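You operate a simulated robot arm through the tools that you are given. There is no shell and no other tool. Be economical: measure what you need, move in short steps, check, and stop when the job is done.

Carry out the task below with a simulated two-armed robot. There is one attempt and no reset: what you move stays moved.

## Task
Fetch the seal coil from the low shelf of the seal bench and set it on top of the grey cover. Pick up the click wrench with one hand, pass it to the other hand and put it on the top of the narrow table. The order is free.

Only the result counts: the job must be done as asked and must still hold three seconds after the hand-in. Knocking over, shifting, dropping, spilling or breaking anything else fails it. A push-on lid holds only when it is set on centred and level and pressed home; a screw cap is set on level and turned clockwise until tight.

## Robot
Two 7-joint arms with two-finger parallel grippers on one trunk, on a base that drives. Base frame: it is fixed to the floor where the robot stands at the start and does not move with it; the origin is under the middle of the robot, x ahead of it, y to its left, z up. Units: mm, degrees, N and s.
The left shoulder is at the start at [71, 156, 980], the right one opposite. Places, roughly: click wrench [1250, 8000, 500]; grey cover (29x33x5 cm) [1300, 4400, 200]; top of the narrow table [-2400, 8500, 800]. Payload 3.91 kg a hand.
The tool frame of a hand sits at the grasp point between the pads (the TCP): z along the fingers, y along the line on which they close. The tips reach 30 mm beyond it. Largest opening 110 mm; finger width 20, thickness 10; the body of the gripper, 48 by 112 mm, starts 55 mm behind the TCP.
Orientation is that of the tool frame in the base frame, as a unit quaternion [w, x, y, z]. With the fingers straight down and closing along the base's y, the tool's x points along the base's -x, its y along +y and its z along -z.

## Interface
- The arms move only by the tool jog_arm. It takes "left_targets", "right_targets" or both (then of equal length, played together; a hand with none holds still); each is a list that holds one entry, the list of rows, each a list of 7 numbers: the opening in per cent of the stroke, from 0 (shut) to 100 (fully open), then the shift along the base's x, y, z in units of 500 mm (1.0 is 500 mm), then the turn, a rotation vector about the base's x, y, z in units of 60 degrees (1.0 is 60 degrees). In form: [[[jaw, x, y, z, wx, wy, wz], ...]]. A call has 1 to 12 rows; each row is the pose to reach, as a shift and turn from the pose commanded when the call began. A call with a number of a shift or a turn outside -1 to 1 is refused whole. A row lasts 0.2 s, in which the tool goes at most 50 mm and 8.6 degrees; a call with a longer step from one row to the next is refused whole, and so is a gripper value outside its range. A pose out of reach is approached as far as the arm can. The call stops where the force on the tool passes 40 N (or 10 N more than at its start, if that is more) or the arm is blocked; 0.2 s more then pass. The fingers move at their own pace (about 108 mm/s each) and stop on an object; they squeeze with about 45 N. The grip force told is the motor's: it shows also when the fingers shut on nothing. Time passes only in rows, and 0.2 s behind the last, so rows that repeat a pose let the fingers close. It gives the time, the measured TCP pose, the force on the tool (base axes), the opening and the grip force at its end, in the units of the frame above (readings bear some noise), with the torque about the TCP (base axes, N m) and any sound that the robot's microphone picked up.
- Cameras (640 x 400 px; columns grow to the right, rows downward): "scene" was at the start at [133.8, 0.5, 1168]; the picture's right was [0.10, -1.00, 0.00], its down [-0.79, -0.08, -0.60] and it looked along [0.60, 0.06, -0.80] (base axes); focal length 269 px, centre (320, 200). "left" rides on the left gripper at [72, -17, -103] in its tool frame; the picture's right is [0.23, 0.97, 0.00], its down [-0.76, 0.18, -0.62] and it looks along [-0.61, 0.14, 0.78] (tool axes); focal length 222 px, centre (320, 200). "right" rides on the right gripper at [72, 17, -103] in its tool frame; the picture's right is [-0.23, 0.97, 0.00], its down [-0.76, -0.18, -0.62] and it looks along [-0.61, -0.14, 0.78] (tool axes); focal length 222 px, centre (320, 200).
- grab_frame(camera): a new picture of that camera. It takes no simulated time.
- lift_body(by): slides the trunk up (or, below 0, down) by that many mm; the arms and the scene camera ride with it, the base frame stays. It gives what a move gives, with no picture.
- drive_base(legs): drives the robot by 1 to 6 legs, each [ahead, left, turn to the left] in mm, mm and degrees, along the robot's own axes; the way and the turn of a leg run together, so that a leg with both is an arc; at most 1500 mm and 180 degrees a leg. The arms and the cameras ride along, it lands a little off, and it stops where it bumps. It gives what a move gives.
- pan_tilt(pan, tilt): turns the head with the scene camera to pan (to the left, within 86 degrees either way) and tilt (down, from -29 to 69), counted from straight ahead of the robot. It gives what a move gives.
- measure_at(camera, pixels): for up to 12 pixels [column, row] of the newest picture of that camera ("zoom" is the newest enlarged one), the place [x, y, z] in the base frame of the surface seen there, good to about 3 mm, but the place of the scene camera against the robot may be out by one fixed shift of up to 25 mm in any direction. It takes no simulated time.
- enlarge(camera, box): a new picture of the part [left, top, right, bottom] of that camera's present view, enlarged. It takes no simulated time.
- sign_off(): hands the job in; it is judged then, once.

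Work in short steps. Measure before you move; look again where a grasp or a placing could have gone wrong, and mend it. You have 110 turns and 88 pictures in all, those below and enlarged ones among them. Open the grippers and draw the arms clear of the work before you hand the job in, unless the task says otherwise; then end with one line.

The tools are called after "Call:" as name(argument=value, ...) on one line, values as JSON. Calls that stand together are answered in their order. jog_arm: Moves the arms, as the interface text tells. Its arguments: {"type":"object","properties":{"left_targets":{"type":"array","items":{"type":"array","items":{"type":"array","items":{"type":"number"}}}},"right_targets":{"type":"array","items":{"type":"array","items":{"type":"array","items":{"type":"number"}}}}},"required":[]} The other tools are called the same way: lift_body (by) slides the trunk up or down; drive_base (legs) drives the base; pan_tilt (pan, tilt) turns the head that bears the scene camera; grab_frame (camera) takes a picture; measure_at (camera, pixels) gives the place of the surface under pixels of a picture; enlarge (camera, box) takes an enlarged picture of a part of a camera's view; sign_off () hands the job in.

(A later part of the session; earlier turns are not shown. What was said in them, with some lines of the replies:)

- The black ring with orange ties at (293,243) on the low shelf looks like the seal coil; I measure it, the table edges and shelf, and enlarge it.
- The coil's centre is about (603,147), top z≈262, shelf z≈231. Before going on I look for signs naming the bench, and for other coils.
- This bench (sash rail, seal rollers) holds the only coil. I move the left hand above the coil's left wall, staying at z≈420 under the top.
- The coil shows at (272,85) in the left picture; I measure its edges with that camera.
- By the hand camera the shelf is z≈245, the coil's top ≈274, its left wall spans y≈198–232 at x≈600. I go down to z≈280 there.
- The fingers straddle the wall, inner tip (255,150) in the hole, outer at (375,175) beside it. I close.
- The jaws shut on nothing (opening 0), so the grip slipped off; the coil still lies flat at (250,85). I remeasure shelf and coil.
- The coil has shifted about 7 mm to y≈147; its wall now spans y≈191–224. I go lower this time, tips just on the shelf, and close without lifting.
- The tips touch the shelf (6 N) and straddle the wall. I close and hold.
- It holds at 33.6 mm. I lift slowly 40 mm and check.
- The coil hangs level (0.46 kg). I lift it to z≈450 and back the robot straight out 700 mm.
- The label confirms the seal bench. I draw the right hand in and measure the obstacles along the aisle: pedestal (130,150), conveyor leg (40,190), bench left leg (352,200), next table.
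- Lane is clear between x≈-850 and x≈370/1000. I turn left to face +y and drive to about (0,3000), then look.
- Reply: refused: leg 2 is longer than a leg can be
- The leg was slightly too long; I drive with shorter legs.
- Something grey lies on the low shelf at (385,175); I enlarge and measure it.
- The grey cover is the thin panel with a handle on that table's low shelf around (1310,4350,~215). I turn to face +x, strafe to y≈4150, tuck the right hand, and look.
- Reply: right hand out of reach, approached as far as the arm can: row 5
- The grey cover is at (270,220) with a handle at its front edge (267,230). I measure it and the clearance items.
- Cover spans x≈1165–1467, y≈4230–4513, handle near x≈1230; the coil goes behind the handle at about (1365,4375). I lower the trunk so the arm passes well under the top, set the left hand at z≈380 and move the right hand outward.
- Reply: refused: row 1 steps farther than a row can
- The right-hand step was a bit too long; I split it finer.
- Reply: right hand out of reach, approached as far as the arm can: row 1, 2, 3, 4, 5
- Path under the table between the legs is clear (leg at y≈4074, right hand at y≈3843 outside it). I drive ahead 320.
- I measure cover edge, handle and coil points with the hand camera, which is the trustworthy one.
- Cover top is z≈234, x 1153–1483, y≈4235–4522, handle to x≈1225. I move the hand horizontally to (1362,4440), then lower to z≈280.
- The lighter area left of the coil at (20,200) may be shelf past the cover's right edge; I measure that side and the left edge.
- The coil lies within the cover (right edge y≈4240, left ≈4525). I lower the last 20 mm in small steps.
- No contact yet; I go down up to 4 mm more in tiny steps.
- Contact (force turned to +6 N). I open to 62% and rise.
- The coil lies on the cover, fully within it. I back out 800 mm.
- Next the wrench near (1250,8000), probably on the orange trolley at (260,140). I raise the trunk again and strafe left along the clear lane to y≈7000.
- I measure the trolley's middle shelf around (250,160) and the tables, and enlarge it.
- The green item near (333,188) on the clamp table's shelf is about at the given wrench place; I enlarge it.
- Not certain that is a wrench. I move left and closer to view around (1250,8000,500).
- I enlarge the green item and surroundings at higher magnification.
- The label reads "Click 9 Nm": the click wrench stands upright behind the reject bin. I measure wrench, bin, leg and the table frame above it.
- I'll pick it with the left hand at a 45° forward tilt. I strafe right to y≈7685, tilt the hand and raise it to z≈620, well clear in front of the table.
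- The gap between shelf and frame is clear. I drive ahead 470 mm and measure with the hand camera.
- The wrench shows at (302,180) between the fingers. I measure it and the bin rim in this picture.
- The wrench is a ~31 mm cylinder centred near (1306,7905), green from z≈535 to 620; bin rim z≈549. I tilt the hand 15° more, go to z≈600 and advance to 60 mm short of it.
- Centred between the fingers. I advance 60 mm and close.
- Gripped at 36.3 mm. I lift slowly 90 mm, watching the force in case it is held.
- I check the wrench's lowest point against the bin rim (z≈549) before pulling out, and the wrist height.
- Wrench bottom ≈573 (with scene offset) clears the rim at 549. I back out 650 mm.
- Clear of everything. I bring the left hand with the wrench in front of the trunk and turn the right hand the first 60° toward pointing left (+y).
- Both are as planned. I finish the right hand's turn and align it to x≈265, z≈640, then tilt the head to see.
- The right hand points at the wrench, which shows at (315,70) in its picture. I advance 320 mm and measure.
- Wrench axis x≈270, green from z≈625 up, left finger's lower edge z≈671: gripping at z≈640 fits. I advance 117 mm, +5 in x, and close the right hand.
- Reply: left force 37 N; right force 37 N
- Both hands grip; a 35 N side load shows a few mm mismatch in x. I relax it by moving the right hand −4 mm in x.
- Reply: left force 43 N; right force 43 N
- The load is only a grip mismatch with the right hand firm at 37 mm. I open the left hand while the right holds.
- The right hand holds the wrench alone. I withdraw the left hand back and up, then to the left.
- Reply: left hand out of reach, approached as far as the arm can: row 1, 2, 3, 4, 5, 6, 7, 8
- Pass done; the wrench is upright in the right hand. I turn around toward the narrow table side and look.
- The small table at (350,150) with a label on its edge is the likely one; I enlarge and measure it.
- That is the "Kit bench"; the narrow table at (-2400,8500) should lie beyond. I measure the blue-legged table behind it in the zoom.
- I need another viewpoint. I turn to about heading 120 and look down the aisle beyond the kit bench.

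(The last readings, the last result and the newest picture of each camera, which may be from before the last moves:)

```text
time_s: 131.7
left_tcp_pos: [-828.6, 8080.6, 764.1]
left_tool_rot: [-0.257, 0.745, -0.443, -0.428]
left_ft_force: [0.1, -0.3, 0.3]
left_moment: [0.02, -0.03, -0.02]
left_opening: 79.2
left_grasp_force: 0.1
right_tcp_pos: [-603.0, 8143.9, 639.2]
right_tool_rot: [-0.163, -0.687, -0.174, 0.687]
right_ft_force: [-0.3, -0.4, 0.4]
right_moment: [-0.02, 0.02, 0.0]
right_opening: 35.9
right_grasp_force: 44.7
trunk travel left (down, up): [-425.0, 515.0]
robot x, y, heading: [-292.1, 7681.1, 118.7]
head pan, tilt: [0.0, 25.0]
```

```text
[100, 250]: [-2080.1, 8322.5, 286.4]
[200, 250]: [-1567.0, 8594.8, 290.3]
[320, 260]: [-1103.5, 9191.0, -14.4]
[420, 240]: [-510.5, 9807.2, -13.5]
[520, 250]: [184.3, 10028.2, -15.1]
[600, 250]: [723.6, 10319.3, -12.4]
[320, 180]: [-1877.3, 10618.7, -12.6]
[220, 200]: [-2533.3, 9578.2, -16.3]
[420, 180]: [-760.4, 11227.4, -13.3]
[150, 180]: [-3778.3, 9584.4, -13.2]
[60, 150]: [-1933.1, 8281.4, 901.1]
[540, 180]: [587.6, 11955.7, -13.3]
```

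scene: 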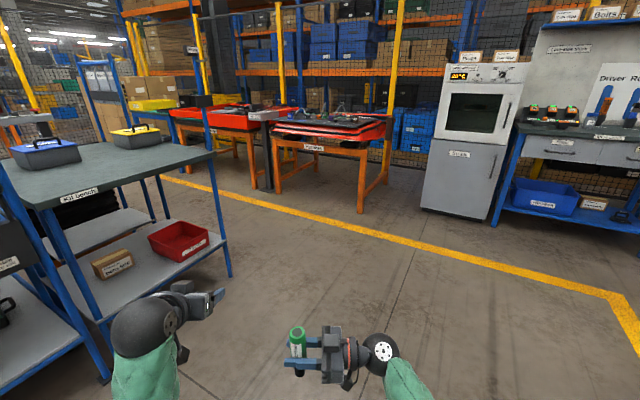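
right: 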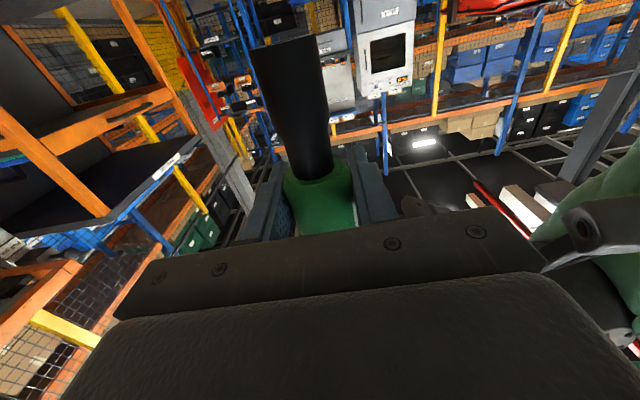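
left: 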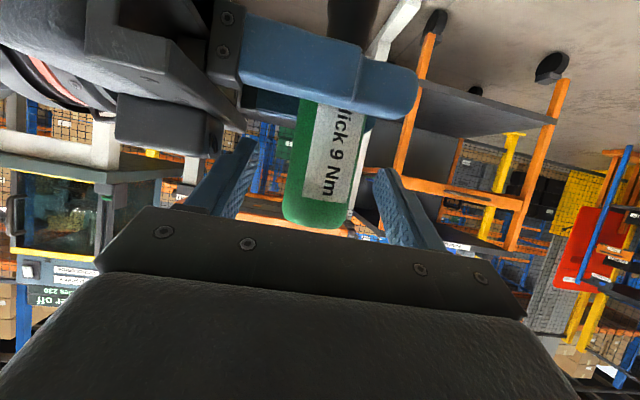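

The lane y≈9000–9900 beyond the kit bench is free. I drive to about (-290,9300) and face -x.

Call:
drive_base(legs=[[0, 0, -28.7], [1400, 0, 0], [250, 0, 0], [0, 0, 90], [350, 0, 0]])

Call:
pan_tilt(pan=20, tilt=20)

Call:
grab_frame(camera="scene")

```text
time_s: 147.2
left_tcp_pos: [-1253.8, 8978.6, 763.0]
left_tool_rot: [0.013, 0.866, 0.025, -0.499]
left_ft_force: [0.8, 0.3, 0.5]
left_moment: [0.02, 0.03, 0.03]
left_opening: 79.1
left_grasp_force: 0.1
right_tcp_pos: [-1214.8, 9210.8, 638.3]
right_tool_rot: [0.505, 0.486, 0.515, -0.493]
right_ft_force: [0.0, 0.6, 0.7]
right_moment: [-0.02, -0.04, 0.0]
right_opening: 36.0
right_grasp_force: 45.1
trunk travel left (down, up): [-425.0, 515.0]
robot x, y, heading: [-663.0, 9294.6, -176.6]
head pan, tilt: [0.0, 25.0]
```

```text
time_s: 148.0
left_tcp_pos: [-1253.5, 8979.9, 764.7]
left_tool_rot: [0.014, 0.866, 0.026, -0.499]
left_ft_force: [-0.1, -0.2, -0.2]
left_moment: [-0.02, 0.01, 0.03]
left_opening: 79.0
left_grasp_force: 0.1
right_tcp_pos: [-1214.9, 9209.4, 639.8]
right_tool_rot: [0.507, 0.486, 0.515, -0.491]
right_ft_force: [0.3, 1.0, 0.3]
right_moment: [-0.04, 0.02, 0.0]
right_opening: 36.0
right_grasp_force: 45.3
trunk travel left (down, up): [-425.0, 515.0]
robot x, y, heading: [-660.5, 9295.5, -176.8]
head pan, tilt: [20.0, 20.0]
```

```text
31 pictures are left
```

scene: 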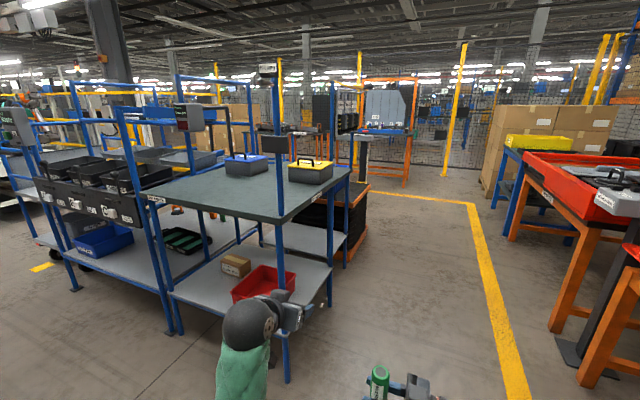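

Behind the kit bench at (355,200) stands something with orange edges; I enlarge and measure.

Call:
enlarge(camera="scene", box=[250, 70, 440, 280])

Call:
measure_at(camera="scene", pixels=[[362, 188], [355, 215], [335, 178], [350, 172], [362, 150], [395, 150], [385, 130], [345, 110], [345, 265], [330, 130]])

```text
1.90 times, centred on (345, 175) of scene
```

zoom: 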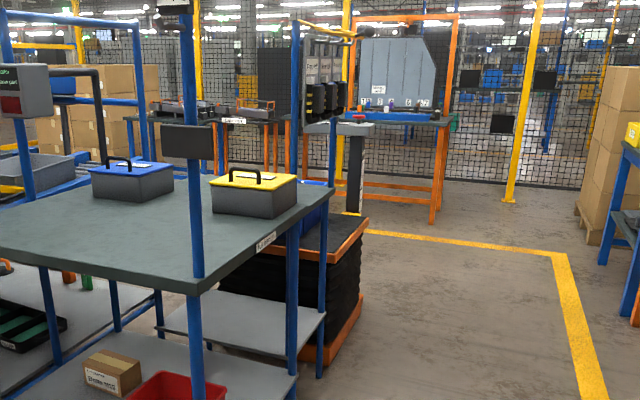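

```text
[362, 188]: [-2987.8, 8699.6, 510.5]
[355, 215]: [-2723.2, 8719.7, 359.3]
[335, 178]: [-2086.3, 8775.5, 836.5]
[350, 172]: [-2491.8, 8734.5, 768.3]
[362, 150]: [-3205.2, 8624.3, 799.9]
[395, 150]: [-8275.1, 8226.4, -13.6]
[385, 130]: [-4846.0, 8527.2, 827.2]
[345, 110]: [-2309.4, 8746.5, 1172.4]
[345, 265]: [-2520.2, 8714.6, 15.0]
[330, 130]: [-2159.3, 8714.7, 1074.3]
```

The narrow table appears just behind the kit bench (its end at about (-2490,8735,770)). I check the rework table's front for room, then raise the trunk by 300 and drive along the lane to x≈-2350.

Call:
measure_at(camera="scene", pixels=[[557, 330], [528, 170], [515, 238], [506, 150], [560, 350], [590, 385], [493, 205]])

Call:
lift_body(by=320)

Call:
drive_base(legs=[[850, -50, -3.3], [850, 0, 0]])

Call:
pan_tilt(pan=75, tilt=30)

Call:
grab_frame(camera="scene")

```text
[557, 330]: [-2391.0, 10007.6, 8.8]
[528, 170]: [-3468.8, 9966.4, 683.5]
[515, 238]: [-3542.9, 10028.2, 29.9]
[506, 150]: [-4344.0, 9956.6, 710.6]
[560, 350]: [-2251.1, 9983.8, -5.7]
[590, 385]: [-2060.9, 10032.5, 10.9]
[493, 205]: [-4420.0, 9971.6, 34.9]
```

```text
time_s: 151.2
left_tcp_pos: [-1255.0, 8979.2, 1084.6]
left_tool_rot: [0.013, 0.866, 0.026, -0.499]
left_ft_force: [0.5, -0.6, 0.2]
left_moment: [-0.01, 0.01, -0.01]
left_opening: 79.3
left_grasp_force: 0.0
right_tcp_pos: [-1215.5, 9210.7, 959.6]
right_tool_rot: [0.506, 0.487, 0.515, -0.492]
right_ft_force: [-0.3, 0.0, -4.4]
right_moment: [0.01, 0.01, 0.04]
right_opening: 36.1
right_grasp_force: 45.3
trunk travel left (down, up): [-745.0, 195.0]
robot x, y, heading: [-662.5, 9296.1, -176.5]
head pan, tilt: [20.0, 20.0]
```

```text
time_s: 159.9
left_tcp_pos: [-2990.9, 9037.4, 1083.3]
left_tool_rot: [0.0, 0.866, 0.002, -0.499]
left_ft_force: [0.3, 0.9, -0.3]
left_moment: [0.03, -0.01, -0.02]
left_opening: 78.9
left_grasp_force: 0.1
right_tcp_pos: [-2939.4, 9265.7, 959.7]
right_tool_rot: [-0.493, -0.501, -0.501, 0.506]
right_ft_force: [-0.3, -0.5, -3.5]
right_moment: [-0.01, 0.03, 0.02]
right_opening: 36.0
right_grasp_force: 45.7
trunk travel left (down, up): [-745.0, 195.0]
robot x, y, heading: [-2381.0, 9321.1, -179.7]
head pan, tilt: [20.0, 20.0]
```

```text
time_s: 161.2
left_tcp_pos: [-2990.2, 9038.6, 1084.8]
left_tool_rot: [0.0, 0.867, 0.002, -0.499]
left_ft_force: [0.3, -0.5, 0.0]
left_moment: [0.02, 0.01, 0.0]
left_opening: 79.1
left_grasp_force: 0.0
right_tcp_pos: [-2938.5, 9265.2, 959.6]
right_tool_rot: [-0.492, -0.5, -0.502, 0.505]
right_ft_force: [-0.1, -0.4, -3.2]
right_moment: [-0.02, 0.04, -0.05]
right_opening: 35.9
right_grasp_force: 44.6
trunk travel left (down, up): [-745.0, 195.0]
robot x, y, heading: [-2379.8, 9319.1, -179.9]
head pan, tilt: [75.0, 30.0]
```

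```text
29 pictures are left
```

scene: 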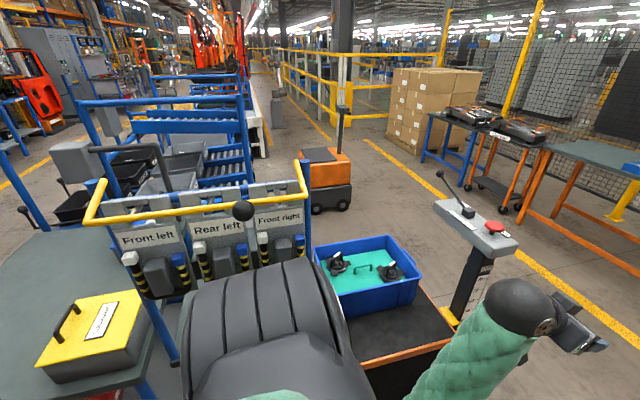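

My shoulder blocks the view. I shift back to y≈9520 and turn to face the table (-y).

Call:
drive_base(legs=[[0, -200, 0], [0, 0, 89.8]])

Call:
pan_tilt(pan=0, tilt=38)

Call:
grab_frame(camera="scene")

```text
time_s: 162.6
left_tcp_pos: [-2988.7, 9200.7, 1085.0]
left_tool_rot: [0.0, 0.866, 0.004, -0.501]
left_ft_force: [-0.5, 0.6, -0.2]
left_moment: [-0.03, 0.02, 0.0]
left_opening: 79.4
left_grasp_force: 0.0
right_tcp_pos: [-2937.4, 9417.4, 965.6]
right_tool_rot: [-0.5, -0.493, -0.497, 0.51]
right_ft_force: [0.0, -0.5, -3.4]
right_moment: [0.0, -0.01, 0.0]
right_opening: 36.0
right_grasp_force: 45.3
trunk travel left (down, up): [-745.0, 195.0]
robot x, y, heading: [-2384.9, 9482.5, -179.5]
head pan, tilt: [75.0, 30.0]
stopped in leg 1: the robot was blocked; the commanded pose is now the measured one
```

```text
time_s: 164.1
left_tcp_pos: [-2990.5, 9199.9, 1084.0]
left_tool_rot: [-0.001, 0.866, 0.004, -0.5]
left_ft_force: [-0.6, 0.3, -0.2]
left_moment: [0.01, -0.02, -0.02]
left_opening: 79.1
left_grasp_force: 0.1
right_tcp_pos: [-2937.7, 9417.8, 964.4]
right_tool_rot: [-0.499, -0.493, -0.497, 0.51]
right_ft_force: [0.4, -0.7, -3.3]
right_moment: [-0.02, 0.01, 0.03]
right_opening: 35.8
right_grasp_force: 44.8
trunk travel left (down, up): [-745.0, 195.0]
robot x, y, heading: [-2379.4, 9486.7, -179.6]
head pan, tilt: [0.0, 38.0]
```

```text
28 pictures are left
```

scene: 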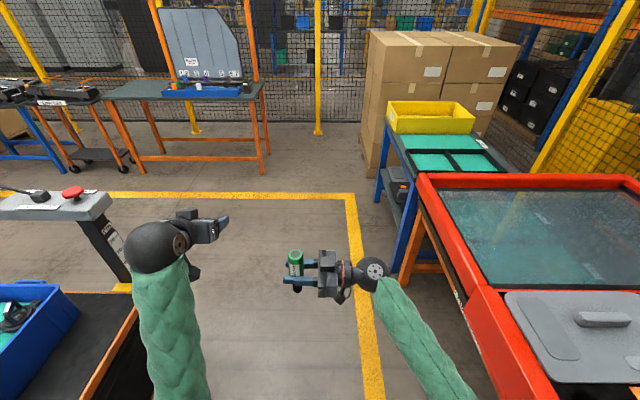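

Something on my right (the red rework tray's bench) blocked me. I move away 130 mm and look to that side.

Call:
drive_base(legs=[[0, 130, 0]])

Call:
pan_tilt(pan=-60, tilt=45)

Call:
grab_frame(camera="scene")

```text
time_s: 165.4
left_tcp_pos: [-2990.0, 9070.8, 1085.0]
left_tool_rot: [0.0, 0.866, 0.004, -0.5]
left_ft_force: [-0.6, -0.7, 0.0]
left_moment: [0.05, 0.02, -0.01]
left_opening: 79.4
left_grasp_force: 0.0
right_tcp_pos: [-2937.1, 9288.4, 964.7]
right_tool_rot: [-0.499, -0.494, -0.498, 0.509]
right_ft_force: [-0.5, -0.4, -2.4]
right_moment: [-0.02, 0.0, 0.01]
right_opening: 35.9
right_grasp_force: 45.0
trunk travel left (down, up): [-745.0, 195.0]
robot x, y, heading: [-2380.2, 9351.7, -179.9]
head pan, tilt: [0.0, 38.0]
```

```text
time_s: 166.7
left_tcp_pos: [-2989.8, 9072.0, 1084.9]
left_tool_rot: [0.0, 0.866, 0.003, -0.5]
left_ft_force: [0.4, 0.5, -0.3]
left_moment: [-0.01, 0.0, -0.02]
left_opening: 79.2
left_grasp_force: 0.0
right_tcp_pos: [-2937.6, 9289.3, 965.5]
right_tool_rot: [-0.499, -0.494, -0.497, 0.509]
right_ft_force: [-0.3, -0.7, -2.8]
right_moment: [0.0, 0.01, -0.01]
right_opening: 36.0
right_grasp_force: 45.1
trunk travel left (down, up): [-745.0, 195.0]
robot x, y, heading: [-2383.4, 9353.1, -179.7]
head pan, tilt: [-60.0, 45.0]
```

```text
27 pictures are left
```

scene: 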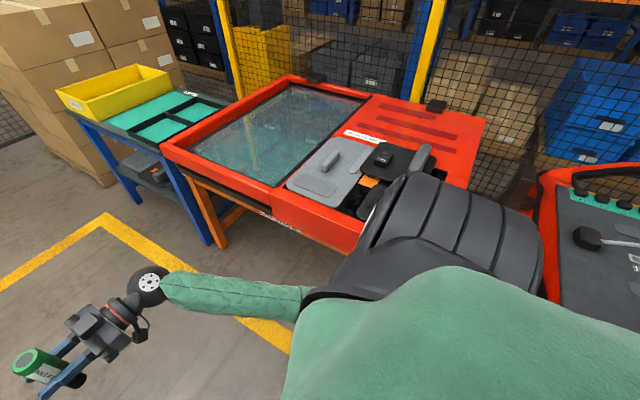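

Nothing there is disturbed. Before turning I fold the left hand (pointing down) and pull it in 270 mm so it cannot hit the organiser.

Call:
jog_arm(left_targets=[[[50, 0.06, 0, 0, 0, -0.125, 0], [50, 0.12, 0, 0, 0, -0.25, 0], [50, 0.18, 0, 0, 0, -0.375, 0], [50, 0.24, 0, 0, 0, -0.5, 0], [50, 0.32, 0, 0, 0, -0.625, 0], [50, 0.4, 0, 0, 0, -0.75, 0], [50, 0.47, 0, 0, 0, -0.875, 0], [50, 0.54, 0, 0, 0, -1.0, 0]]])

Call:
drive_base(legs=[[0, -30, 45]])

Call:
pan_tilt(pan=40, tilt=40)

Call:
grab_frame(camera="scene")

```text
time_s: 168.5
left_tcp_pos: [-2960.3, 9066.8, 1076.8]
left_tool_rot: [0.001, 0.936, 0.003, -0.353]
left_ft_force: [0.2, 0.4, 0.1]
left_moment: [-0.01, 0.01, -0.03]
left_opening: 55.1
left_grasp_force: 0.0
left hand out of reach, approached as far as the arm can: row 1, 2, 3, 4, 5, 6, 7, 8
right_tcp_pos: [-2937.3, 9289.4, 965.1]
right_tool_rot: [-0.5, -0.493, -0.497, 0.51]
right_ft_force: [-0.5, -0.3, -2.2]
right_moment: [0.02, 0.0, -0.02]
right_opening: 36.0
right_grasp_force: 45.2
trunk travel left (down, up): [-745.0, 195.0]
robot x, y, heading: [-2379.1, 9352.2, -179.9]
head pan, tilt: [-60.0, 45.0]
```

```text
time_s: 170.9
left_tcp_pos: [-2604.5, 8769.5, 1077.0]
left_tool_rot: [0.134, 0.865, 0.358, -0.324]
left_ft_force: [0.8, 0.9, -1.0]
left_moment: [-0.04, -0.01, 0.06]
left_opening: 54.9
left_grasp_force: 0.0
right_tcp_pos: [-2744.6, 8945.1, 965.6]
right_tool_rot: [0.655, 0.269, 0.647, -0.283]
right_ft_force: [0.2, -1.0, -3.2]
right_moment: [-0.01, -0.01, 0.0]
right_opening: 35.9
right_grasp_force: 45.0
trunk travel left (down, up): [-745.0, 195.0]
robot x, y, heading: [-2390.4, 9381.2, -135.0]
head pan, tilt: [-60.0, 45.0]
```

```text
time_s: 172.7
left_tcp_pos: [-2604.7, 8770.8, 1076.6]
left_tool_rot: [0.135, 0.865, 0.359, -0.325]
left_ft_force: [-1.0, -0.1, -0.9]
left_moment: [0.02, 0.03, 0.01]
left_opening: 55.0
left_grasp_force: 0.0
right_tcp_pos: [-2743.8, 8944.4, 964.9]
right_tool_rot: [0.655, 0.268, 0.647, -0.282]
right_ft_force: [-0.5, -0.4, -2.8]
right_moment: [-0.01, -0.03, 0.03]
right_opening: 36.0
right_grasp_force: 44.6
trunk travel left (down, up): [-745.0, 195.0]
robot x, y, heading: [-2393.4, 9377.7, -134.8]
head pan, tilt: [40.0, 40.0]
```

```text
26 pictures are left
```

scene: 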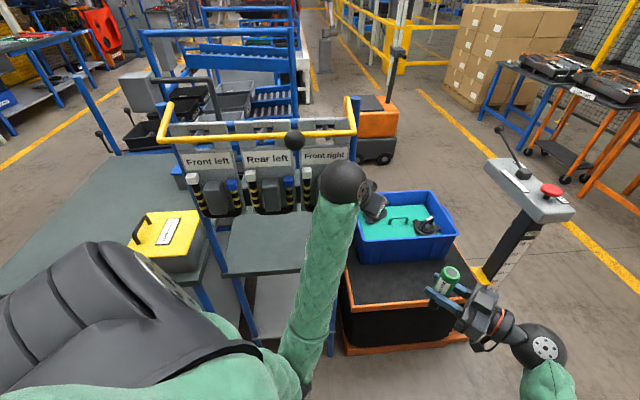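

The narrow table's top shows at (265,245), with the clamp organiser at its back. I measure its edges and enlarge.

Call:
measure_at(camera="scene", pixels=[[232, 215], [265, 240], [300, 250], [228, 275], [298, 270], [270, 215], [300, 215], [215, 200], [345, 130], [280, 300], [390, 215], [450, 300]])

Call:
enlarge(camera="scene", box=[150, 90, 390, 300])

```text
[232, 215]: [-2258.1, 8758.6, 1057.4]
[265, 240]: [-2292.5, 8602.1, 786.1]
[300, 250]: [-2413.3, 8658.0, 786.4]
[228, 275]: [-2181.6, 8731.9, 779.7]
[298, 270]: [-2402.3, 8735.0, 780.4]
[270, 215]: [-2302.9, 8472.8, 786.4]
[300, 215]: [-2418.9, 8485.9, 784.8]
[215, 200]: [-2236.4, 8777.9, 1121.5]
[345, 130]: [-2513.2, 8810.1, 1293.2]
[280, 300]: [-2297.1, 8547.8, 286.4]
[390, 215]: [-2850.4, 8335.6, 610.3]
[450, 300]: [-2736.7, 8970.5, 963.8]
```

```text
1.90 times, centred on (270, 195) of scene
```

zoom: 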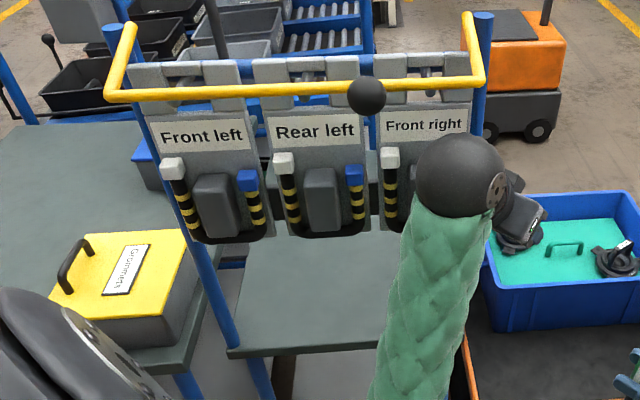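

I measure the hanging panels (their height and depth) to know the free room above the top.

Call:
measure_at(camera="zoom", pixels=[[215, 205], [235, 240], [325, 205], [330, 235], [200, 135], [315, 130], [430, 125], [300, 92], [120, 95], [480, 25], [365, 97], [400, 190]])

```text
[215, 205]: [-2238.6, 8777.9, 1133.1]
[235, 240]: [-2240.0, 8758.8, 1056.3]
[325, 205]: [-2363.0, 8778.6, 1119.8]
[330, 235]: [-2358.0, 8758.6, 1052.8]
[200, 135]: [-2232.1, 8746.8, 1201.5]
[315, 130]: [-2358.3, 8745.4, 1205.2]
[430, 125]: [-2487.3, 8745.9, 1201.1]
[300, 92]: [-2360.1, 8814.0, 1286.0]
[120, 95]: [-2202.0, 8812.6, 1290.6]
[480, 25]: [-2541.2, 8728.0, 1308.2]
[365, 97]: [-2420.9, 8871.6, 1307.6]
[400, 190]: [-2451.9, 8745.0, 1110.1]
```

The hanging panels start at z≈1055 at y≈8745–8780; below them is free room over the top (z≈800, x≈-2190…-2520, front edge y≈8740). I fold the left hand back and down first, and begin yawing the right hand to point forward.

Call:
jog_arm(left_targets=[[[50, 0.03, 0.03, -0.06, 0.06, -0.06, 0], [50, 0.06, 0.06, -0.13, 0.12, -0.12, 0], [50, 0.1, 0.1, -0.19, 0.18, -0.18, 0], [50, 0.14, 0.14, -0.25, 0.24, -0.24, 0], [50, 0.18, 0.18, -0.31, 0.3, -0.3, 0], [50, 0.23, 0.23, -0.35, 0.37, -0.37, 0], [50, 0.28, 0.28, -0.38, 0.45, -0.45, 0], [50, 0.33, 0.33, -0.4, 0.53, -0.53, 0]]], right_targets=[[[0, -0.03, 0.03, 0, 0, 0, -0.1], [0, -0.06, 0.06, 0, 0, 0, -0.2], [0, -0.09, 0.09, 0, 0, 0, -0.3], [0, -0.12, 0.12, 0, 0, 0, -0.4], [0, -0.15, 0.15, 0, 0, 0, -0.5], [0, -0.18, 0.18, 0, 0, 0, -0.6], [0, -0.2, 0.2, 0, 0, 0, -0.7], [0, -0.21, 0.21, 0, 0, 0, -0.75]]])

Call:
grab_frame(camera="scene")

```text
time_s: 174.5
left_tcp_pos: [-2446.5, 8920.3, 863.5]
left_tool_rot: [-0.015, 0.923, 0.382, 0.03]
left_ft_force: [-0.7, 0.2, 0.5]
left_moment: [0.02, 0.01, -0.01]
left_opening: 55.3
left_grasp_force: 0.0
left hand out of reach, approached as far as the arm can: row 1, 2, 3, 4, 5, 6, 7, 8
right_tcp_pos: [-2848.4, 9048.8, 965.2]
right_tool_rot: [-0.497, -0.496, -0.496, 0.511]
right_ft_force: [-0.3, -0.3, -2.9]
right_moment: [-0.03, 0.01, -0.06]
right_opening: 35.8
right_grasp_force: 44.7
trunk travel left (down, up): [-745.0, 195.0]
robot x, y, heading: [-2393.3, 9380.7, -135.3]
head pan, tilt: [40.0, 40.0]
```

```text
24 pictures are left
```

scene: 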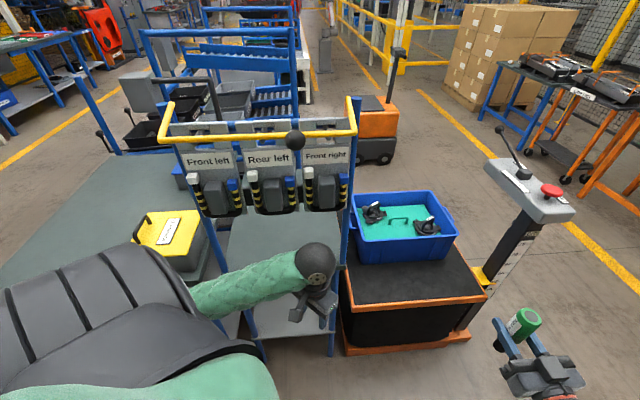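

Left hand is folded at 363 mm ahead. I yaw the right hand another −45° so it points straight ahead of the robot.

Call:
jog_arm(right_targets=[[[0, 0, 0, 0, 0, 0, -0.1], [0, 0, 0, 0, 0, 0, -0.2], [0, 0, 0, 0, 0, 0, -0.3], [0, 0, 0, 0, 0, 0, -0.4], [0, 0, 0, 0, 0, 0, -0.5], [0, 0, 0, 0, 0, 0, -0.6], [0, 0, 0, 0, 0, 0, -0.7], [0, 0, 0, 0, 0, 0, -0.75], [0, 0, 0, 0, 0, 0, -0.75]]])

```text
time_s: 176.1
left_tcp_pos: [-2448.6, 8921.0, 866.6]
left_tool_rot: [-0.012, 0.923, 0.382, 0.032]
left_ft_force: [1.9, 0.1, -0.1]
left_moment: [-0.01, 0.13, -0.02]
left_opening: 55.0
left_grasp_force: 0.1
right_tcp_pos: [-2874.0, 9076.2, 952.9]
right_tool_rot: [-0.245, -0.586, -0.376, 0.674]
right_ft_force: [1.7, -0.4, -2.0]
right_moment: [0.07, -0.08, -0.09]
right_opening: 36.0
right_grasp_force: 44.7
trunk travel left (down, up): [-745.0, 195.0]
robot x, y, heading: [-2392.3, 9378.9, -135.2]
head pan, tilt: [40.0, 40.0]
stopped in row 8 (right hand): the arm was blocked; the commanded pose is now the measured one
```

The right hand stopped about 8° short with ~12° roll — too folded for this arm. I position the robot squarely in front of the table where the hand can extend.

Call:
drive_base(legs=[[-150, 93, 0], [0, 0, 45]])

Call:
pan_tilt(pan=0, tilt=42)

Call:
grab_frame(camera="scene")

```text
time_s: 179.7
left_tcp_pos: [-1936.6, 9051.6, 864.3]
left_tool_rot: [-0.023, 0.703, 0.71, 0.028]
left_ft_force: [0.0, -0.2, 0.6]
left_moment: [-0.01, 0.01, -0.02]
left_opening: 54.9
left_grasp_force: 0.1
right_tcp_pos: [-2341.8, 8861.5, 944.9]
right_tool_rot: [0.488, 0.4, 0.575, -0.521]
right_ft_force: [0.2, 0.7, -3.7]
right_moment: [-0.04, 0.01, -0.04]
right_opening: 36.2
right_grasp_force: 45.1
trunk travel left (down, up): [-745.0, 195.0]
robot x, y, heading: [-2219.5, 9417.2, -89.7]
head pan, tilt: [40.0, 40.0]
```

```text
time_s: 180.8
left_tcp_pos: [-1933.8, 9054.8, 864.9]
left_tool_rot: [-0.024, 0.703, 0.71, 0.025]
left_ft_force: [-0.3, -0.2, 0.0]
left_moment: [0.01, -0.01, -0.03]
left_opening: 55.2
left_grasp_force: 0.0
right_tcp_pos: [-2340.1, 8862.5, 945.2]
right_tool_rot: [0.487, 0.396, 0.578, -0.522]
right_ft_force: [-0.3, -0.1, -3.6]
right_moment: [-0.01, 0.02, -0.02]
right_opening: 36.2
right_grasp_force: 44.9
trunk travel left (down, up): [-745.0, 195.0]
robot x, y, heading: [-2225.7, 9415.0, -89.1]
head pan, tilt: [0.0, 42.0]
```

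```text
23 pictures are left
```

scene: 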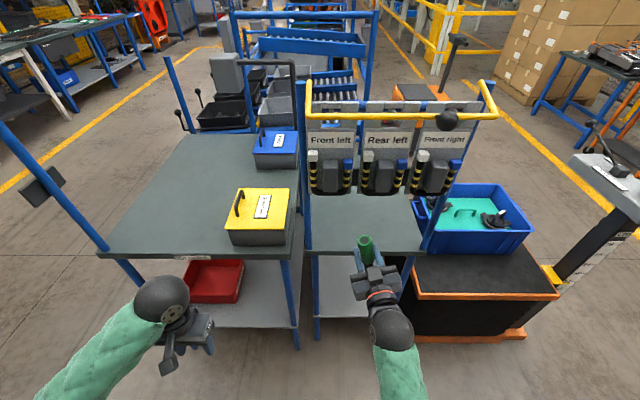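

Good view: the right hand points at the table, with the wrench leaning about 12° toward -x. I correct the lean while moving 60 mm forward.

Call:
jog_arm(right_targets=[[[0, 0, -0.03, 0, 0.012, -0.05, 0], [0, 0, -0.06, 0, 0.024, -0.1, 0], [0, 0, -0.09, 0, 0.036, -0.15, 0], [0, 0, -0.12, 0, 0.049, -0.206, 0], [0, 0, -0.12, 0, 0.049, -0.206, 0]]])

Call:
enlarge(camera="scene", box=[280, 180, 460, 360])

Call:
grab_frame(camera="right")

```text
time_s: 181.9
left_tcp_pos: [-1937.4, 9060.1, 867.7]
left_tool_rot: [-0.02, 0.703, 0.71, 0.025]
left_ft_force: [0.3, 0.1, 0.0]
left_moment: [-0.03, -0.02, 0.06]
left_opening: 54.9
left_grasp_force: 0.1
right_tcp_pos: [-2346.2, 8810.0, 945.9]
right_tool_rot: [0.534, 0.461, 0.535, -0.464]
right_ft_force: [-1.1, 0.4, -3.1]
right_moment: [-0.02, 0.02, 0.02]
right_opening: 35.9
right_grasp_force: 45.4
trunk travel left (down, up): [-745.0, 195.0]
robot x, y, heading: [-2219.6, 9418.7, -89.4]
head pan, tilt: [0.0, 42.0]
```

```text
2.22 times, centred on (370, 270) of scene
```

zoom: 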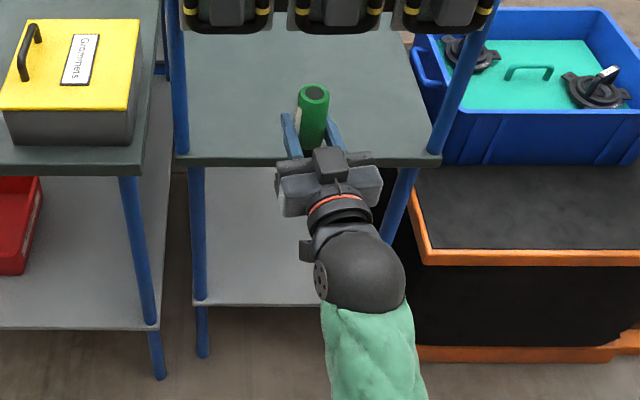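

```text
21 pictures are left
```

right: 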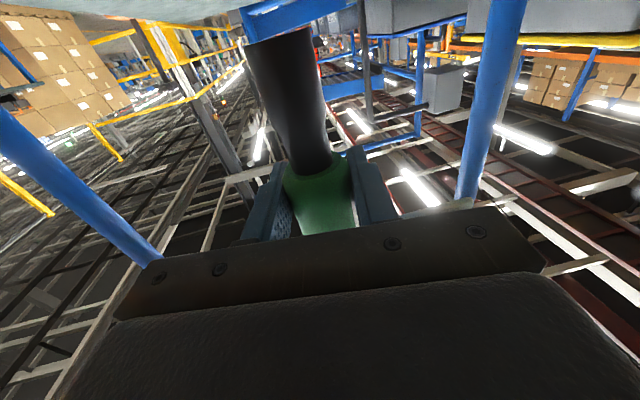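

The tool is level now (tool x straight down). I measure the wrench shaft for verticality and the table edge, using the hand camera.

Call:
measure_at(camera="right", pixels=[[290, 60], [300, 110], [312, 155], [320, 195], [275, 30], [300, 15], [265, 60], [318, 60], [230, 5], [340, 8], [280, 40], [480, 110]])

Call:
measure_at(camera="zoom", pixels=[[313, 92], [290, 140], [240, 155], [250, 165], [400, 158], [220, 100], [380, 100], [180, 145], [435, 150], [310, 125]])

```text
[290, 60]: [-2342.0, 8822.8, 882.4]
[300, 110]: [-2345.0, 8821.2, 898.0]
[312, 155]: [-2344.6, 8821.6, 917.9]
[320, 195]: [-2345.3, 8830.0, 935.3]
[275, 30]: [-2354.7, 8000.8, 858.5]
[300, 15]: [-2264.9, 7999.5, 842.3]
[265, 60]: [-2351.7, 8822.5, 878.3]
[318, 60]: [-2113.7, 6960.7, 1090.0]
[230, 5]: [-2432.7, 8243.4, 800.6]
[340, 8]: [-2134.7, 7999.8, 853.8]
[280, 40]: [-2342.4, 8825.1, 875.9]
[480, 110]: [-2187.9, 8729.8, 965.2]
```

```text
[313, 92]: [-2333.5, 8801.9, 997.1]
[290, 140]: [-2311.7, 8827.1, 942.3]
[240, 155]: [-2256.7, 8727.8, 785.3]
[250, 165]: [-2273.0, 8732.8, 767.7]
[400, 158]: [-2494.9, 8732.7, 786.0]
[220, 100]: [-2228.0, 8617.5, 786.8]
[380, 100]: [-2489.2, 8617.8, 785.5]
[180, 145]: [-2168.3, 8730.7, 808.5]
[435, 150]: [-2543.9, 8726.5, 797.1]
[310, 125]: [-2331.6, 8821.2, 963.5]
```

The wrench is vertical, its bottom ≈ z 875; table top is z≈800, edge y≈8738, posts at x≈-2180/-2540. I move in to y≈8675 under the panels at this height.

Call:
jog_arm(right_targets=[[[0, -0.004, -0.07, 0, 0, 0, 0], [0, -0.008, -0.14, 0, 0, 0, 0], [0, -0.012, -0.21, 0, 0, 0, 0], [0, -0.012, -0.268, 0, 0, 0, 0], [0, -0.012, -0.268, -0.04, 0, 0, 0], [0, -0.012, -0.268, -0.08, 0, 0, 0], [0, -0.012, -0.268, -0.11, 0, 0, 0], [0, -0.012, -0.268, -0.11, 0, 0, 0]]])

Call:
grab_frame(camera="right")

Call:
enlarge(camera="scene", box=[280, 180, 460, 360])

```text
time_s: 183.8
left_tcp_pos: [-1930.0, 9056.5, 864.0]
left_tool_rot: [-0.025, 0.703, 0.711, 0.022]
left_ft_force: [0.1, 0.5, 0.2]
left_moment: [-0.01, -0.03, 0.04]
left_opening: 54.8
left_grasp_force: 0.1
right_tcp_pos: [-2340.2, 8670.0, 893.6]
right_tool_rot: [0.535, 0.463, 0.534, -0.463]
right_ft_force: [0.8, 0.2, -3.3]
right_moment: [0.0, -0.01, 0.0]
right_opening: 35.8
right_grasp_force: 44.9
trunk travel left (down, up): [-745.0, 195.0]
robot x, y, heading: [-2221.0, 9417.0, -89.4]
head pan, tilt: [0.0, 42.0]
```

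```text
20 pictures are left
```

right: 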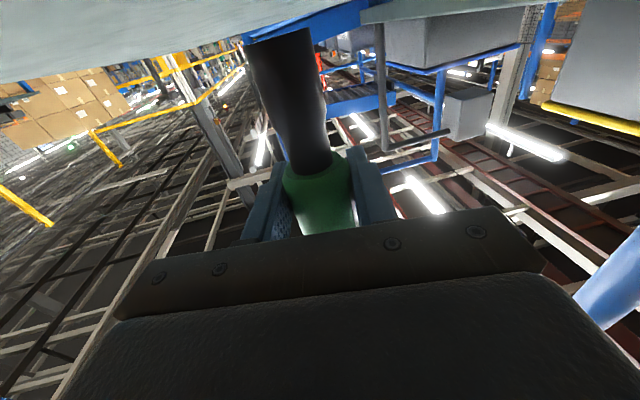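

```text
2.22 times, centred on (370, 270) of scene
```

zoom: 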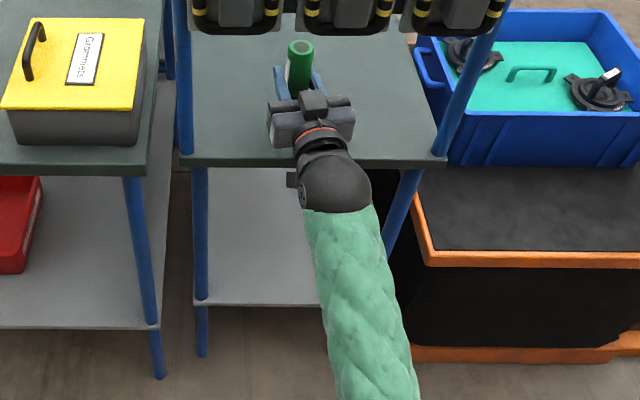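

Over the top, well between the posts. I lower 20 mm, then in fine steps to find contact.

Call:
jog_arm(right_targets=[[[0, 0, 0, -0.02, 0, 0, 0], [0, 0, 0, -0.034, 0, 0, 0], [0, 0, 0, -0.038, 0, 0, 0], [0, 0, 0, -0.042, 0, 0, 0], [0, 0, 0, -0.042, 0, 0, 0]]])

```text
time_s: 184.9
left_tcp_pos: [-1928.8, 9057.4, 863.8]
left_tool_rot: [-0.025, 0.703, 0.71, 0.024]
left_ft_force: [0.8, -0.5, -0.8]
left_moment: [-0.06, 0.0, 0.03]
left_opening: 55.3
left_grasp_force: 0.0
right_tcp_pos: [-2339.5, 8671.2, 872.0]
right_tool_rot: [0.535, 0.463, 0.534, -0.463]
right_ft_force: [-0.7, 0.1, -3.0]
right_moment: [0.04, 0.01, 0.0]
right_opening: 36.0
right_grasp_force: 45.4
trunk travel left (down, up): [-745.0, 195.0]
robot x, y, heading: [-2221.4, 9418.7, -89.5]
head pan, tilt: [0.0, 42.0]
```

No contact at z 872; two more millimetre-steps.

Call:
jog_arm(right_targets=[[[0, 0, 0, -0.004, 0, 0, 0], [0, 0, 0, -0.006, 0, 0, 0], [0, 0, 0, -0.006, 0, 0, 0]]])

Call:
measure_at(camera="right", pixels=[[282, 40], [275, 33], [300, 32], [262, 45], [200, 40], [250, 25], [310, 28]])

```text
time_s: 185.8
left_tcp_pos: [-1930.4, 9057.0, 865.3]
left_tool_rot: [-0.025, 0.703, 0.711, 0.022]
left_ft_force: [0.8, -0.2, -1.2]
left_moment: [0.04, -0.01, -0.02]
left_opening: 55.2
left_grasp_force: 0.0
right_tcp_pos: [-2339.7, 8670.3, 871.5]
right_tool_rot: [0.536, 0.462, 0.533, -0.464]
right_ft_force: [-0.4, -8.1, 19.5]
right_moment: [-0.69, 0.0, -0.03]
right_opening: 36.2
right_grasp_force: 45.1
trunk travel left (down, up): [-745.0, 195.0]
robot x, y, heading: [-2217.5, 9417.1, -89.7]
head pan, tilt: [0.0, 42.0]
```

```text
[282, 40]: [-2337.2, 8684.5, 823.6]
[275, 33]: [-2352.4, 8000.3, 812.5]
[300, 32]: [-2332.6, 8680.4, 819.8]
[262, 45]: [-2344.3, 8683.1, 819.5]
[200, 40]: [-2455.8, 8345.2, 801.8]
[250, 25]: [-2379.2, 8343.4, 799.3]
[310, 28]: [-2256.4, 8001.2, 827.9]
```

The wrench stands on the top (19 N up). I relieve 2 mm and open the fingers, holding still.

Call:
jog_arm(right_targets=[[[0, 0, 0, 0.004, 0, 0, 0], [0, 0, 0, 0.004, 0, 0, 0]]])

Call:
jog_arm(right_targets=[[[45, 0, 0, 0, 0, 0, 0], [65, 0, 0, 0, 0, 0, 0], [80, 0, 0, 0, 0, 0, 0], [80, 0, 0, 0, 0, 0, 0]]])

Call:
grab_frame(camera="right")

```text
time_s: 186.3
left_tcp_pos: [-1930.7, 9057.6, 863.8]
left_tool_rot: [-0.025, 0.703, 0.71, 0.021]
left_ft_force: [0.8, 0.0, 0.9]
left_moment: [0.01, 0.04, -0.02]
left_opening: 55.0
left_grasp_force: 0.0
right_tcp_pos: [-2340.5, 8672.3, 872.1]
right_tool_rot: [0.536, 0.462, 0.533, -0.464]
right_ft_force: [-0.3, -6.4, 15.5]
right_moment: [-0.67, -0.07, 0.03]
right_opening: 36.0
right_grasp_force: 44.7
trunk travel left (down, up): [-745.0, 195.0]
robot x, y, heading: [-2219.6, 9421.4, -89.3]
head pan, tilt: [0.0, 42.0]
```

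```text
time_s: 187.3
left_tcp_pos: [-1930.0, 9056.4, 864.4]
left_tool_rot: [-0.025, 0.703, 0.711, 0.023]
left_ft_force: [-0.7, -0.4, -1.0]
left_moment: [-0.01, 0.04, -0.03]
left_opening: 54.8
left_grasp_force: 0.0
right_tcp_pos: [-2340.5, 8670.2, 870.6]
right_tool_rot: [0.535, 0.463, 0.533, -0.464]
right_ft_force: [-0.2, -0.5, -0.3]
right_moment: [0.01, 0.0, 0.01]
right_opening: 87.9
right_grasp_force: 0.0
trunk travel left (down, up): [-745.0, 195.0]
robot x, y, heading: [-2220.0, 9420.2, -89.7]
head pan, tilt: [0.0, 42.0]
```

```text
18 pictures are left
```

right: 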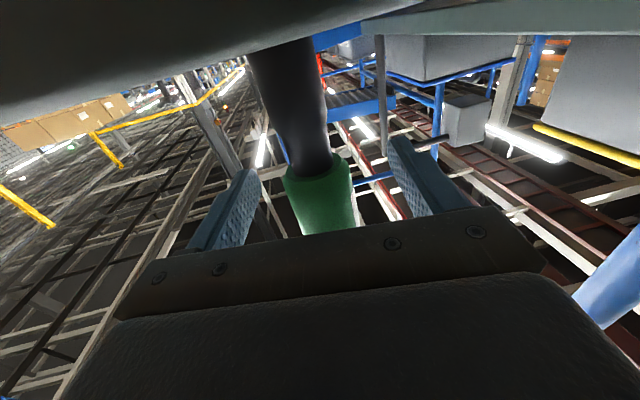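

The wrench stands free between the open fingers. I withdraw along the finger axis.

Call:
jog_arm(right_targets=[[[80, -0.008, 0.055, 0, 0, 0, 0], [80, -0.016, 0.115, 0, 0, 0, 0], [80, -0.025, 0.175, 0, 0, 0, 0], [80, -0.034, 0.24, 0, 0, 0, 0], [80, -0.042, 0.297, 0, 0, 0, 0], [80, -0.042, 0.297, 0, 0, 0, 0]]])

Call:
enlarge(camera="scene", box=[280, 180, 460, 360])

Call:
grab_frame(camera="right")

```text
time_s: 188.8
left_tcp_pos: [-1930.9, 9056.0, 864.1]
left_tool_rot: [-0.024, 0.703, 0.711, 0.023]
left_ft_force: [0.0, 0.0, 1.0]
left_moment: [0.02, -0.02, 0.01]
left_opening: 55.0
left_grasp_force: 0.1
right_tcp_pos: [-2361.7, 8817.9, 871.4]
right_tool_rot: [0.534, 0.463, 0.534, -0.463]
right_ft_force: [-0.5, -0.7, 0.8]
right_moment: [0.0, -0.02, 0.03]
right_opening: 87.9
right_grasp_force: 0.1
trunk travel left (down, up): [-745.0, 195.0]
robot x, y, heading: [-2218.5, 9421.1, -89.6]
head pan, tilt: [0.0, 42.0]
```

```text
2.22 times, centred on (370, 270) of scene
```

zoom: 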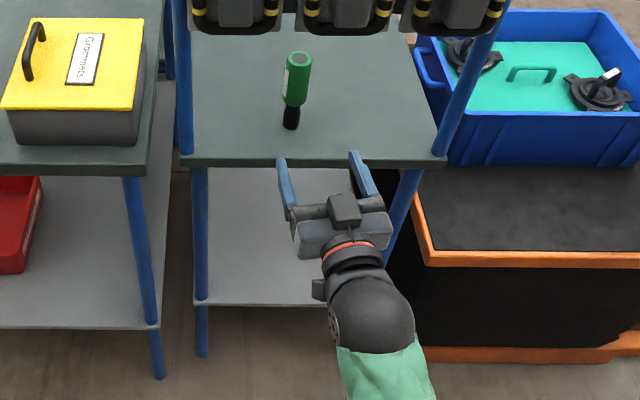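

```text
16 pictures are left
```

right: 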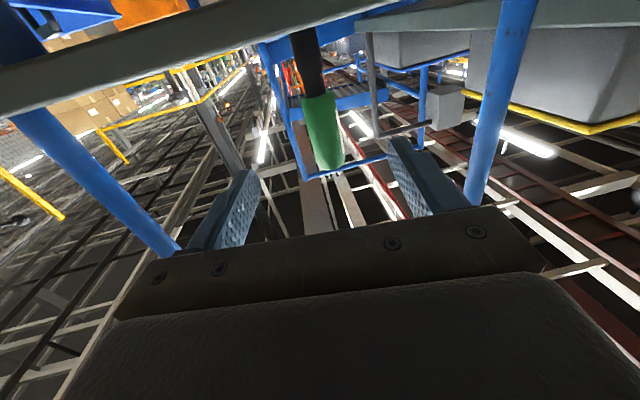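

The wrench stands upright on the narrow table; the coil lies on the cover. I open both grippers fully and draw the right hand a bit farther.

Call:
jog_arm(left_targets=[[[100, 0, 0, 0, 0, 0, 0], [100, 0, 0, 0, 0, 0, 0], [100, 0, 0, 0, 0, 0, 0]]], right_targets=[[[100, 0, 0.04, 0, 0, 0, 0], [100, 0, 0.08, 0, 0, 0, 0], [100, 0, 0.08, 0, 0, 0, 0]]])

Call:
sign_off()

```text
time_s: 189.6
left_tcp_pos: [-1930.6, 9056.9, 863.8]
left_tool_rot: [-0.025, 0.703, 0.71, 0.024]
left_ft_force: [0.2, -0.1, 0.1]
left_moment: [0.0, 0.03, -0.02]
left_opening: 109.9
left_grasp_force: 0.1
right_tcp_pos: [-2360.7, 8858.5, 871.9]
right_tool_rot: [0.535, 0.462, 0.535, -0.463]
right_ft_force: [-0.1, -0.2, 0.2]
right_moment: [0.02, 0.0, 0.01]
right_opening: 109.9
right_grasp_force: 0.1
trunk travel left (down, up): [-745.0, 195.0]
robot x, y, heading: [-2223.0, 9418.2, -89.6]
head pan, tilt: [0.0, 42.0]
```

```text
The job is handed in.
```

The job is handed in: the seal coil lies on the grey cover, and the click wrench, passed from the left hand to the right, stands upright on the narrow table; while driving there the base was blocked once beside the rework bench, and nothing looked moved in the picture I took afterwards.
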